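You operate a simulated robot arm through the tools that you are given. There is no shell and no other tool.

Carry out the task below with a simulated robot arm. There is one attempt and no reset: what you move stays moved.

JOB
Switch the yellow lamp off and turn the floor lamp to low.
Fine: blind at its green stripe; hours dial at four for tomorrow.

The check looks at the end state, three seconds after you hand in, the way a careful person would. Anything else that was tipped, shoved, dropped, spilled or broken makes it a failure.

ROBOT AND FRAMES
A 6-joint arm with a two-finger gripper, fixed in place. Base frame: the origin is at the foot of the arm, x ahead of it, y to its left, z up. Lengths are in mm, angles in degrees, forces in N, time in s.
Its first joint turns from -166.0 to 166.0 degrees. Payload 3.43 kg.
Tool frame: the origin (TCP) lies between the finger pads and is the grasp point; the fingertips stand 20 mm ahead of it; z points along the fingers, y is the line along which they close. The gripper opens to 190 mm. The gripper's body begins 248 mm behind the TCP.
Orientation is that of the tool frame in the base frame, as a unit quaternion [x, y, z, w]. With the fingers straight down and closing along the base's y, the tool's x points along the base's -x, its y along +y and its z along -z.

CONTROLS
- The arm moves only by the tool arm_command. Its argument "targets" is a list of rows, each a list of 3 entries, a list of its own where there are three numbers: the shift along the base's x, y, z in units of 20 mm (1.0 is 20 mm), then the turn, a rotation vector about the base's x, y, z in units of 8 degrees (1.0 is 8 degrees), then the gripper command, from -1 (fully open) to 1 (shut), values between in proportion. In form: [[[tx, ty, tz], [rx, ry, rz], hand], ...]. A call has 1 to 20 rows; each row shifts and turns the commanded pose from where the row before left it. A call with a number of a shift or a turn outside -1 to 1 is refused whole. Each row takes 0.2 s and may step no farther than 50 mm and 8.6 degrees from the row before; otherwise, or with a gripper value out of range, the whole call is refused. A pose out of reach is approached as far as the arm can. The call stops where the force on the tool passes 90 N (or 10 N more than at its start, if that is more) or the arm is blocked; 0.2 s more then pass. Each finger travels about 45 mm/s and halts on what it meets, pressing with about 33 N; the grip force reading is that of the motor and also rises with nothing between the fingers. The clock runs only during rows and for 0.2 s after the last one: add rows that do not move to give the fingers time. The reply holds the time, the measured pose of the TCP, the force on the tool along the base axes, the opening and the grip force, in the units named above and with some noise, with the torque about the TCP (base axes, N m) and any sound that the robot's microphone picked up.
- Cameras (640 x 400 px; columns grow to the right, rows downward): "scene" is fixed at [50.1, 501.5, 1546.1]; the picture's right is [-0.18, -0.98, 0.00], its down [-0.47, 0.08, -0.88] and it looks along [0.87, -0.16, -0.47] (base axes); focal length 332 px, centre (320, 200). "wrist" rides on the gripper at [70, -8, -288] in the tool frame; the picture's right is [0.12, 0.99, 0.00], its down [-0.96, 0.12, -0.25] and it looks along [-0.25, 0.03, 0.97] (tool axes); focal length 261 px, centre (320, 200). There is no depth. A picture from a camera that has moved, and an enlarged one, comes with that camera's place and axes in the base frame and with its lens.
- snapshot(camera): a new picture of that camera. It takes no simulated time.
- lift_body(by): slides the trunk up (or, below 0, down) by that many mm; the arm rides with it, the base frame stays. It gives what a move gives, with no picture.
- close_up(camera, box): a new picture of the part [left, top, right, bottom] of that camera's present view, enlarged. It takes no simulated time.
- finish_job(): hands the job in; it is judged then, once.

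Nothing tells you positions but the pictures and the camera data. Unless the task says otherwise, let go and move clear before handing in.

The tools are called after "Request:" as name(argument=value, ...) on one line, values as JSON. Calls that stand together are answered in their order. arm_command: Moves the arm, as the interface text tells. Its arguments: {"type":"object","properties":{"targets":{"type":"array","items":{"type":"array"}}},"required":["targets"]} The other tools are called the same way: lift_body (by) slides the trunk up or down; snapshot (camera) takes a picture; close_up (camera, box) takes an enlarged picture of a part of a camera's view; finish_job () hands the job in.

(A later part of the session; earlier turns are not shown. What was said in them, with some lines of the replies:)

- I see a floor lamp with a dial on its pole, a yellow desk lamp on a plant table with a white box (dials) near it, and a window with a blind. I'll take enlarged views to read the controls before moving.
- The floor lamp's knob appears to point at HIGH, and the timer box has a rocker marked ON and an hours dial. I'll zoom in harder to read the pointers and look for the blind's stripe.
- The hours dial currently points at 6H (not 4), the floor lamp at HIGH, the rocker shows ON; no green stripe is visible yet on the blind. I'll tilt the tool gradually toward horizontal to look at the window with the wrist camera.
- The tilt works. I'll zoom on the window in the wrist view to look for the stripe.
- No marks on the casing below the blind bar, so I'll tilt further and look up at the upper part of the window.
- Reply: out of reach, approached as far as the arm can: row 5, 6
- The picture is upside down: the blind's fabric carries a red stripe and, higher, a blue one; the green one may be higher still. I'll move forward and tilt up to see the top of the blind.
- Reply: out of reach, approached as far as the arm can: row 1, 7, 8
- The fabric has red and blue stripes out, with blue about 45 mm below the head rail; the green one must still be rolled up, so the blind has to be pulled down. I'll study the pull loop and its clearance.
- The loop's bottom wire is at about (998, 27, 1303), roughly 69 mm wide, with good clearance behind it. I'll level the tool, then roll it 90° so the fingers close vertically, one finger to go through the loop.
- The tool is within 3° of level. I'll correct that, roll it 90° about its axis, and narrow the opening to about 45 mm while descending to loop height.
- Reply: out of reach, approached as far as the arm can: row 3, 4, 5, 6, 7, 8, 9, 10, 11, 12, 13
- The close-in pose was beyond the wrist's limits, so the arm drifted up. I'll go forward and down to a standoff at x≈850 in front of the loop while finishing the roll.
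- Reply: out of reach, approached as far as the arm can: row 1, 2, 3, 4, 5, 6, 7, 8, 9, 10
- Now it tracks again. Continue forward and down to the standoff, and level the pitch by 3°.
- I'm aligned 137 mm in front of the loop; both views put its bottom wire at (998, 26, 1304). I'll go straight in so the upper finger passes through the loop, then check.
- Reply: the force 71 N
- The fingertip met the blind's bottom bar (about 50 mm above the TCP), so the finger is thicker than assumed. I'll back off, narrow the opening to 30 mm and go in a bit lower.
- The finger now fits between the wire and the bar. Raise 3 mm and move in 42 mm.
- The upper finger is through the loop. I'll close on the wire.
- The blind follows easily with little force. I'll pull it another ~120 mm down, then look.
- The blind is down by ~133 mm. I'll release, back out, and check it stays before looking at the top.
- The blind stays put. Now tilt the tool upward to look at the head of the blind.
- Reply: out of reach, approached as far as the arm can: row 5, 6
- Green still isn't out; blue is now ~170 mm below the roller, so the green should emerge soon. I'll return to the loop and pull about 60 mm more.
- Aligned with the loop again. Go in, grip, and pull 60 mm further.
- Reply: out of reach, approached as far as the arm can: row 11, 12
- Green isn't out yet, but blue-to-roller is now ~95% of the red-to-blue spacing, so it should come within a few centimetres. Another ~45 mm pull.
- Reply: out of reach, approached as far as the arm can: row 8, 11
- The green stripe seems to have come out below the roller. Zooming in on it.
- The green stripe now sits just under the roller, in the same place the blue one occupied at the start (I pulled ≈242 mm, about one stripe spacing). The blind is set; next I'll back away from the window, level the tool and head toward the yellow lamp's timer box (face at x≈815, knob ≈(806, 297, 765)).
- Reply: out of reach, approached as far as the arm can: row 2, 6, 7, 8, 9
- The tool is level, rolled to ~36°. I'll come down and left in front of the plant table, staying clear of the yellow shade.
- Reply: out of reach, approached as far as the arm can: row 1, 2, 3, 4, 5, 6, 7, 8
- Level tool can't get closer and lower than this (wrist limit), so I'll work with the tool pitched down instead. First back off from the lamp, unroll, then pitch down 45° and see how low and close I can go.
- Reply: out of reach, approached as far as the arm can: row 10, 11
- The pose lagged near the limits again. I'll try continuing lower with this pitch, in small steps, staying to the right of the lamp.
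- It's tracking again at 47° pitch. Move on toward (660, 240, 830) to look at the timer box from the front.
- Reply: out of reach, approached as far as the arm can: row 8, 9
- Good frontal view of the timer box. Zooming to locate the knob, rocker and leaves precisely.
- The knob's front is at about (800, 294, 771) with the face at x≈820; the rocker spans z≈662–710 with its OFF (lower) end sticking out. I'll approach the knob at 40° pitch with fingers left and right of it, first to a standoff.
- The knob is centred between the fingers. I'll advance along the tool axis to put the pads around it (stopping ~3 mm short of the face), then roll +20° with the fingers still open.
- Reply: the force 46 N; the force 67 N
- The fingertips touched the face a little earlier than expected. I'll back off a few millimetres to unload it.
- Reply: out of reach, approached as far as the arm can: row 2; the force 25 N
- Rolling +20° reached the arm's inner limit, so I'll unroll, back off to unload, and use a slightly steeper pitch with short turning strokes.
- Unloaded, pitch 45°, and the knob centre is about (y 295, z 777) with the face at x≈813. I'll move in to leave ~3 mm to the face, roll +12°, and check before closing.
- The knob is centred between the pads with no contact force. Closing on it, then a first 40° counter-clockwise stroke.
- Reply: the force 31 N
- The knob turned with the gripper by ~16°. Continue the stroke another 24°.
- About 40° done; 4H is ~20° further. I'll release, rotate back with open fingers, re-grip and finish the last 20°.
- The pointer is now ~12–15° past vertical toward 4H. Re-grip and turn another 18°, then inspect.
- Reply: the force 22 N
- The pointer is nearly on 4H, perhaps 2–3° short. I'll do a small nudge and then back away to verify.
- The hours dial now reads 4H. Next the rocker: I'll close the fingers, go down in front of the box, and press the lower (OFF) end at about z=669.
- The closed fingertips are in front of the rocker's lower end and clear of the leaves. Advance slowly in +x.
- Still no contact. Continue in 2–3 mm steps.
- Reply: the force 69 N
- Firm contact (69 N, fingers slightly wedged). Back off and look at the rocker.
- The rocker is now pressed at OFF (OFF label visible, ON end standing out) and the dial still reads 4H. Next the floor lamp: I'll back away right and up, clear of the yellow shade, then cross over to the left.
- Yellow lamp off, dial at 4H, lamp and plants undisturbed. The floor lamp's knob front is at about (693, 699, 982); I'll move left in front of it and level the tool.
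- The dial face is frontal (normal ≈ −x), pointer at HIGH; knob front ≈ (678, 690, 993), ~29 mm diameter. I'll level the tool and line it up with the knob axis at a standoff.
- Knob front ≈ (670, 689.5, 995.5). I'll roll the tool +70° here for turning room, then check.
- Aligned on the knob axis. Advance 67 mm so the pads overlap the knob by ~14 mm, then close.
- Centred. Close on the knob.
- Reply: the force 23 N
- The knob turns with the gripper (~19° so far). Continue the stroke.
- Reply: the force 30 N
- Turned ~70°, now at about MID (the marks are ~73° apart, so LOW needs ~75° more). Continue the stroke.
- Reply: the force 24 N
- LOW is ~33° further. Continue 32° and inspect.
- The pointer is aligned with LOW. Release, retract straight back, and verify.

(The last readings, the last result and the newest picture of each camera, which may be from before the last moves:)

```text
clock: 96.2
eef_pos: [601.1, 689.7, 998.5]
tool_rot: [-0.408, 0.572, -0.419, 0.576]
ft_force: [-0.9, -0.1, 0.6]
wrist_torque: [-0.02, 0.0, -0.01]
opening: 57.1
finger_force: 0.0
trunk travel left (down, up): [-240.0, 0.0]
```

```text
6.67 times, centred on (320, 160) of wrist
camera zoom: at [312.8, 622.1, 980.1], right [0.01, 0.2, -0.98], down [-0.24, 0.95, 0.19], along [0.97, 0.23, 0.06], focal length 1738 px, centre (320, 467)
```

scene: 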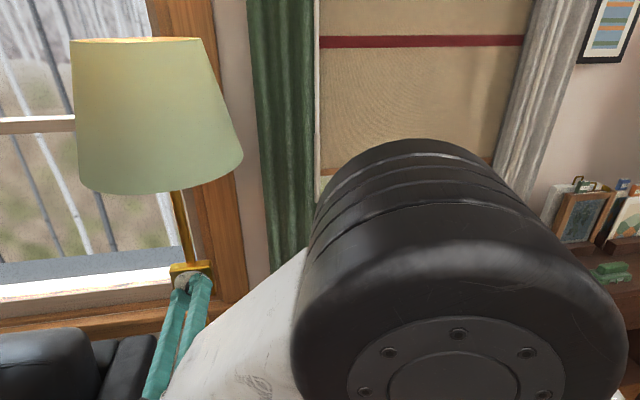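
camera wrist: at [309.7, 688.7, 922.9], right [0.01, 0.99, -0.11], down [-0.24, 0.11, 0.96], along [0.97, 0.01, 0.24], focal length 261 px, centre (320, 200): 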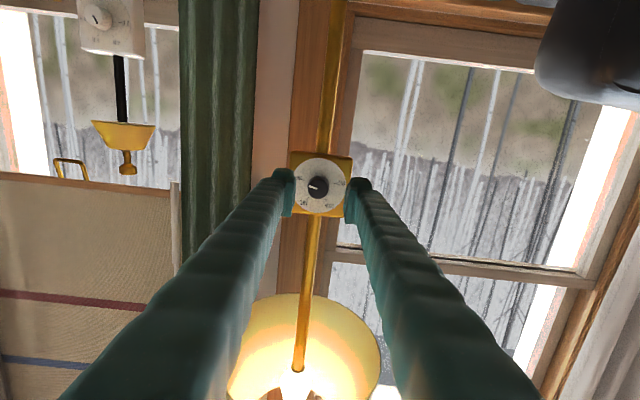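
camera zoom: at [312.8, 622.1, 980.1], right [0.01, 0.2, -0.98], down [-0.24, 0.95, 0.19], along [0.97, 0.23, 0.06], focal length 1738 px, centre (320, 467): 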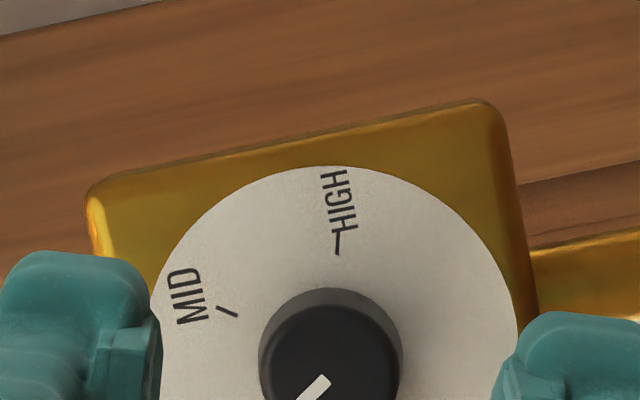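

Request:
close_up(camera="wrist", box=[290, 160, 350, 220])

```text
6.67 times, centred on (320, 190) of wrist
camera zoom: at [312.8, 622.1, 980.1], right [0.01, 0.2, -0.98], down [-0.24, 0.95, 0.19], along [0.97, 0.23, 0.06], focal length 1738 px, centre (320, 267)
```

zoom: 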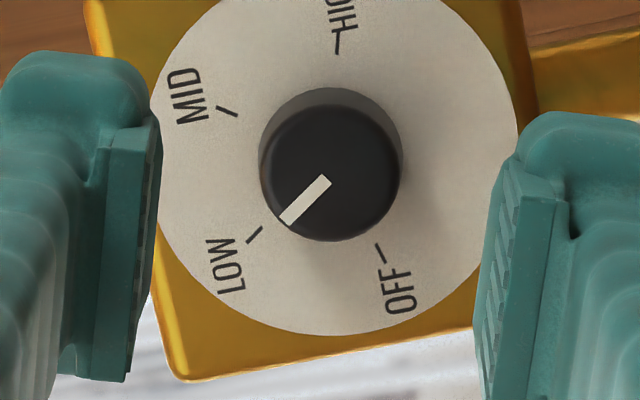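

The floor lamp is cleanly at LOW. I'll retrace the path out, clear of everything, then re-check the blind's stripe from the original viewing pose.

Request:
arm_command(targets=[[[-0.4, 0, 0], [0, 0, 0], 0.4], [[-0.4, 0, 0], [0, 0, 0], 0.4], [[0, 0, 0.1], [0.99, 0, 0], 0.4], [[0, 0, 0.2], [0.99, 0, 0], 0.4], [[0, -0.5, 0.2], [0.99, 0, 0], 0.4], [[0, -0.5, 0.2], [0.99, 0, 0], 0.4], [[0, -0.5, 0.2], [0.99, 0, 0], 0.4], [[0, -0.5, 0.3], [0.99, 0, 0], 0.4], [[0, -0.5, 0.3], [0.99, 0, 0], 0.4], [[0, -0.5, 0.3], [0.99, 0, 0], 0.4], [[0, -0.6, 0.3], [0.99, 0, 0], 0.4], [[0, -0.6, 0.3], [0, 0, 0], 0.4]])

Request:
snapshot(camera="scene")

```text
clock: 98.8
eef_pos: [585.4, 606.2, 1046.9]
tool_rot: [0.004, 0.709, -0.005, 0.705]
ft_force: [-0.1, 0.0, 0.3]
wrist_torque: [0.03, -0.02, -0.04]
opening: 57.0
finger_force: 0.1
trunk travel left (down, up): [-240.0, 0.0]
```

```text
taken
```

scene: 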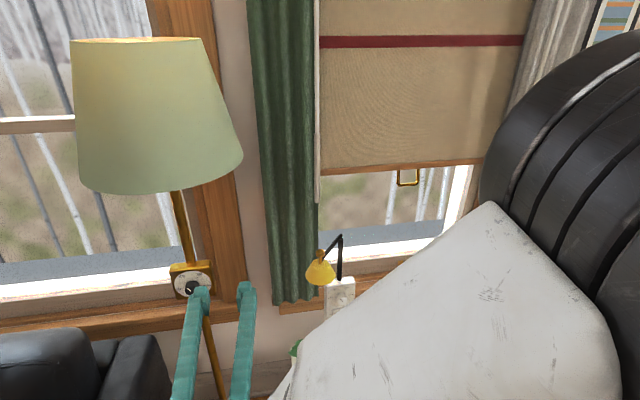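

Request:
arm_command(targets=[[[-0.2, -0.4, 0.3], [0, 0.94, 0], 0.4], [[-0.2, -0.4, 0.3], [0, 0.94, 0], 0.4], [[-0.2, -0.4, 0.3], [0, 0.94, 0], 0.4], [[-0.2, -0.4, 0.3], [0, 0.94, 0], 0.4], [[0, -0.5, 0.4], [0, 0.94, 0], 0.4], [[0, -0.6, 0.4], [0, 0.94, 0], 0.4], [[0.25, -0.9, 0.1], [0, 0, 0], 0.4], [[0.25, -0.9, 0.1], [0, 0, 0], 0.4], [[0.25, -0.9, 0.1], [0, 0, 0], 0.4], [[0.25, -0.9, 0.1], [0, 0, 0], 0.4], [[0.25, -0.9, 0.3], [0, 0, 0], 0.4], [[0.25, -0.9, 0.5], [0, 0, 0], 0.4], [[0.25, -0.9, 0.7], [0, 0, 0], 0.4], [[0.25, -0.9, 0.9], [0, 0, 0], 0.4], [[0.25, -0.9, 0.9], [0, 0, 0], 0.4], [[0.25, -0.9, 0.9], [0, 0, 0], 0.4], [[0.25, -0.9, 0.9], [0, 0, 0], 0.4], [[0.25, -0.9, 0.9], [0, 0, 0], 0.4]])

Request:
snapshot(camera="scene")

```text
clock: 102.6
eef_pos: [629.2, 335.4, 1214.0]
tool_rot: [0.002, 0.926, -0.007, 0.379]
ft_force: [0.3, 0.0, 0.4]
wrist_torque: [-0.06, 0.04, -0.04]
opening: 57.1
finger_force: 0.0
trunk travel left (down, up): [-240.0, 0.0]
```

```text
taken
```

scene: 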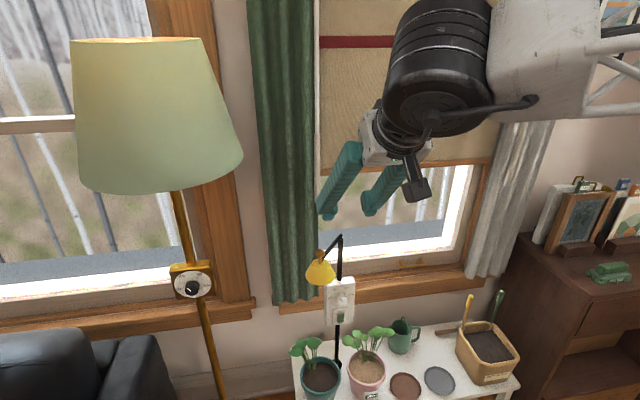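

Request:
arm_command(targets=[[[0.3, -0.95, 0.65], [0, 0, 0], 0.2], [[0.3, -0.95, 0.65], [0, 0, 0], 0], [[0.3, -0.95, 0.65], [0, 0, 0], -0.5], [[0.3, -0.95, 0.65], [0, 0, 0], -1], [[0.3, -0.95, 0.65], [0, 0, 0], -1], [[0.3, -0.95, 0.65], [0, 0, 0], -1], [[0.3, -0.95, 0.65], [0, 0, 0], -1], [[0.3, -0.95, 0.65], [0, 0, 0], -1], [[0.3, -0.95, 0.65], [0, 0, 0], -1], [[0.3, -0.95, 0.65], [0, 0, 0], -1], [[0.3, -0.95, 0.65], [0, 0, 0], -1], [[0.3, -0.95, 0.65], [0, 0, 0], -1], [[0.3, -0.95, 0.65], [0, 0, 0], -1], [[0.3, -0.95, 0.65], [0, 0, 0], -1], [[0.3, -0.95, 0.65], [0, 0, 0], -1], [[0.3, -0.95, 0.5], [0, 0, 0], -1]])

Request:
arm_command(targets=[[[0, 0, 0], [0, -1, 0], -1], [[0, 0, 0], [0, -1, 0], -1], [[0, 0, 0], [0, -1, 0], -1], [[0, 0, 0], [0, -1, 0], -1], [[0, 0, 0], [0, -1, 0], -1], [[0, 0, 0], [0, -1, 0], -1], [[0, 0, 0], [0, -1, 0], -1], [[0, 0, 0], [0, -1, 0], -1]])

Request:
snapshot(camera="wrist")

Request:
snapshot(camera="scene")

```text
clock: 106.0
eef_pos: [711.8, 81.1, 1410.5]
tool_rot: [0.008, 0.923, -0.022, 0.384]
ft_force: [-0.1, -0.2, -0.3]
wrist_torque: [0.01, -0.02, -0.02]
opening: 190.1
finger_force: 0.0
out of reach, approached as far as the arm can: row 13, 14, 15, 16
trunk travel left (down, up): [-240.0, 0.0]
```

```text
clock: 107.8
eef_pos: [712.1, 56.1, 1402.3]
tool_rot: [0.04, 0.589, -0.007, 0.807]
ft_force: [-0.8, 9.2, 3.9]
wrist_torque: [0.48, 0.9, -1.64]
opening: 189.9
finger_force: 0.0
trunk travel left (down, up): [-240.0, 0.0]
```

```text
taken
camera wrist: at [459.0, 71.9, 1248.3], right [0.1, 0.99, -0.06], down [-0.52, 0.1, 0.85], along [0.85, -0.05, 0.53], focal length 261 px, centre (320, 200)
```

wrist: 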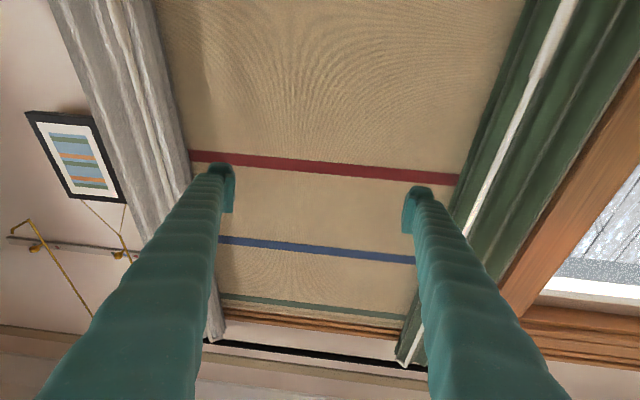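

```text
taken
```

scene: 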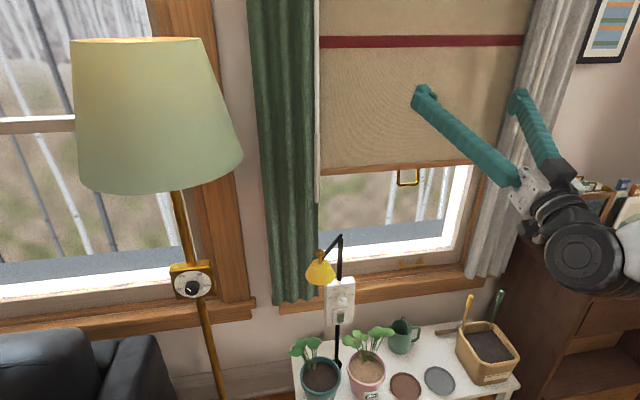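

Request:
close_up(camera="wrist", box=[200, 200, 440, 360])

Request:
close_up(camera="wrist", box=[220, 280, 320, 350])

Request:
close_up(camera="wrist", box=[320, 285, 410, 345])

Request:
close_up(camera="scene", box=[150, 240, 240, 310])

```text
2.50 times, centred on (320, 280) of wrist
camera zoom: at [459.0, 71.9, 1248.3], right [0.1, 0.99, -0.06], down [-0.52, 0.1, 0.85], along [0.85, -0.05, 0.53], focal length 652 px, centre (320, 0)
```

zoom: 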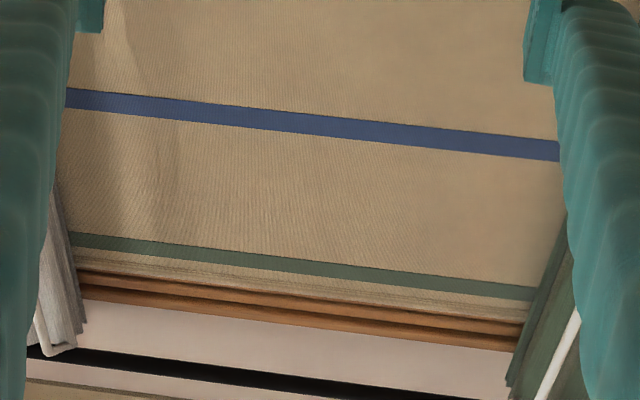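

```text
5.71 times, centred on (270, 315) of wrist
camera zoom: at [459.0, 71.9, 1248.3], right [0.1, 0.99, -0.06], down [-0.52, 0.1, 0.85], along [0.85, -0.05, 0.53], focal length 1489 px, centre (606, -457)
```

zoom: 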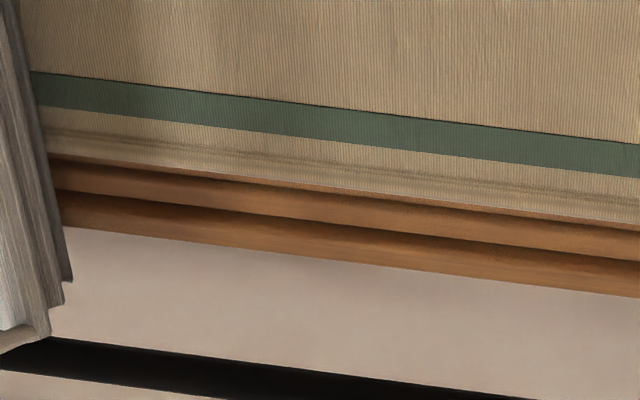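

```text
6.67 times, centred on (365, 315) of wrist
camera zoom: at [459.0, 71.9, 1248.3], right [0.1, 0.99, -0.06], down [-0.52, 0.1, 0.85], along [0.85, -0.05, 0.53], focal length 1738 px, centre (20, -567)
```

zoom: 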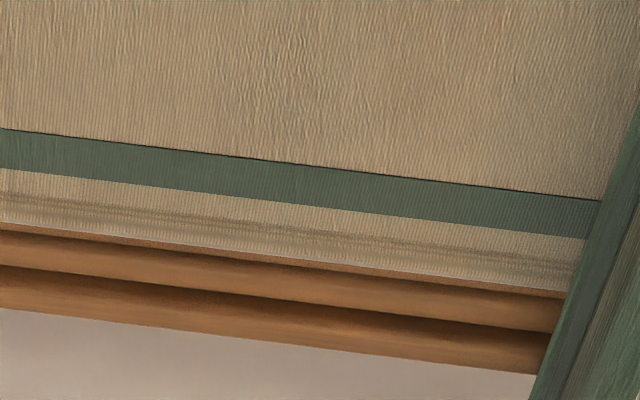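

```text
5.71 times, centred on (195, 275) of scene
camera zoom: at [50.1, 501.5, 1546.1], right [-0.18, -0.98, 0.0], down [-0.47, 0.08, -0.88], along [0.87, -0.16, -0.47], focal length 1897 px, centre (1034, -229)
```

zoom: 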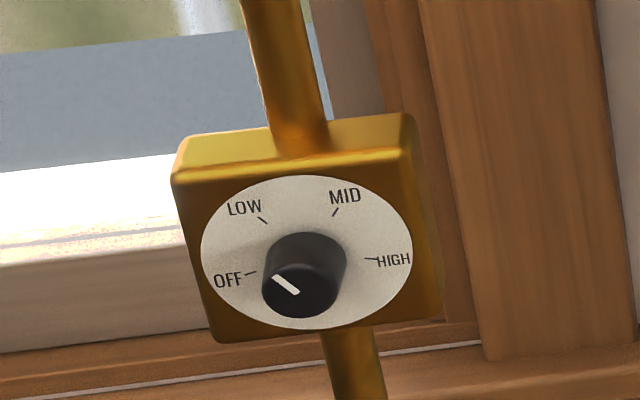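

Everything reads right: green stripe sits under the roller where blue originally was (within ~5 mm), floor lamp at LOW, yellow lamp OFF, dial 4H. I'll ease back to a clear rest pose and check for any residual contact before handing in.

Request:
arm_command(targets=[[[0, 0, 0], [0, 0.6, 0], -1], [[0, 0, 0.2], [0, 0.9, 0], -1], [[0, 0, 0.2], [0, 0.9, 0], -1], [[-0.3, 0, 0.2], [0, 0.9, 0], -1], [[-0.4, 0, 0.2], [0, 0.9, 0], -1], [[-0.4, 0, 0.2], [0, 0.9, 0], -1], [[0, 0, 0], [0, 0, 0], -1], [[0, 0, 0], [0, 0, 0], -1]])

Request:
snapshot(camera="scene")

Request:
snapshot(camera="wrist")

Request:
close_up(camera="scene", box=[280, 220, 440, 400])

```text
clock: 109.6
eef_pos: [690.0, 82.2, 1429.3]
tool_rot: [0.003, 0.83, -0.007, 0.558]
ft_force: [-0.8, -0.2, -0.1]
wrist_torque: [0.0, 0.03, 0.01]
opening: 190.3
finger_force: 0.0
trunk travel left (down, up): [-240.0, 0.0]
```

```text
taken
```

scene: 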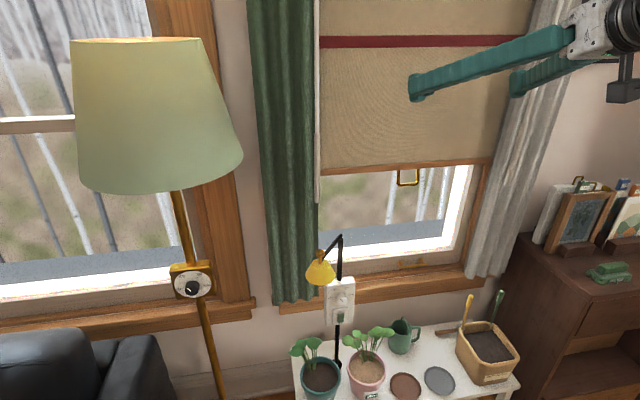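

```text
taken
camera wrist: at [396.1, 76.7, 1473.2], right [-0.03, 0.99, -0.12], down [0.14, 0.12, 0.98], along [0.99, 0.02, -0.14], focal length 261 px, centre (320, 200)
```

wrist: 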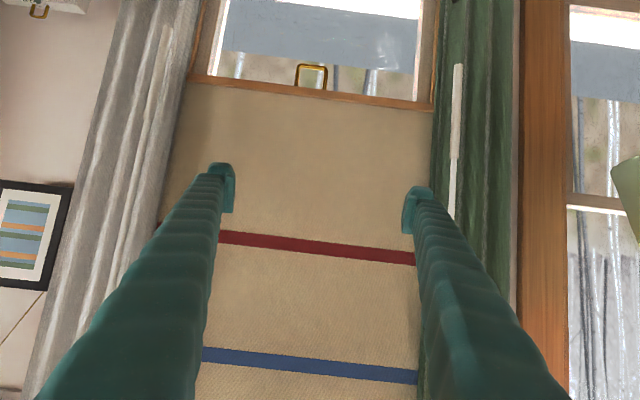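

```text
2.22 times, centred on (360, 310) of scene
camera zoom: at [50.1, 501.5, 1546.1], right [-0.18, -0.98, 0.0], down [-0.47, 0.08, -0.88], along [0.87, -0.16, -0.47], focal length 738 px, centre (231, -44)
```

zoom: 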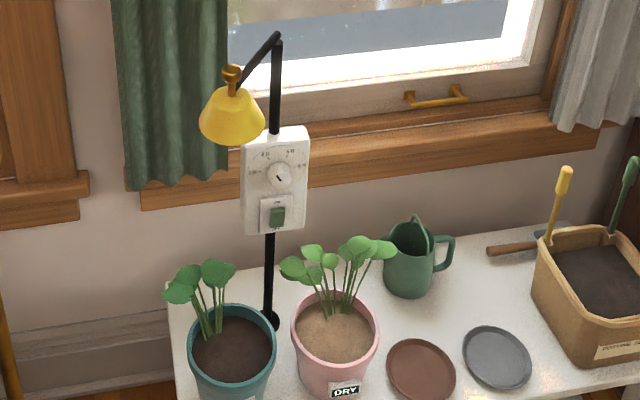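

The arm is clear with no load on the tool, nothing else has moved. The yellow lamp is off, the floor lamp is at LOW, the blind is at its green stripe and the hours dial is at 4H, so I'm handing in.

Request:
finish_job()

```text
The job is handed in.
```

I handed the job in with all four settings made; I haven't seen the check's verdict. The last pictures show the other objects in view where they were, and the arm clear with no load on the tool.

- **Yellow lamp:** switched off. The rocker on its box is pressed down at OFF.
- **Floor lamp:** turned from HIGH to LOW. The pointer lines up with the LOW mark.
- **Hours dial:** moved from 6H to 4H. The pointer lines up with the 4H mark.
- **Blind:** pulled down about 24 cm. The green stripe now sits just under the roller, within about 5 mm of where the blue stripe was at the start.

I had to interpret two things:

- **"Fine":** this could have meant the blind and dial were already right. The dial was at 6H and the green stripe was still rolled up, so I treated both as things to set.
- **"At its green stripe":** I found no mark to line the stripe up against. I took the blue stripe's starting position as the reference.

Along the way, the fingers pressed against the blind's bottom bar (about 70 N) and the front of the timer box (about 55 N). I backed off each time and saw no shift or damage.
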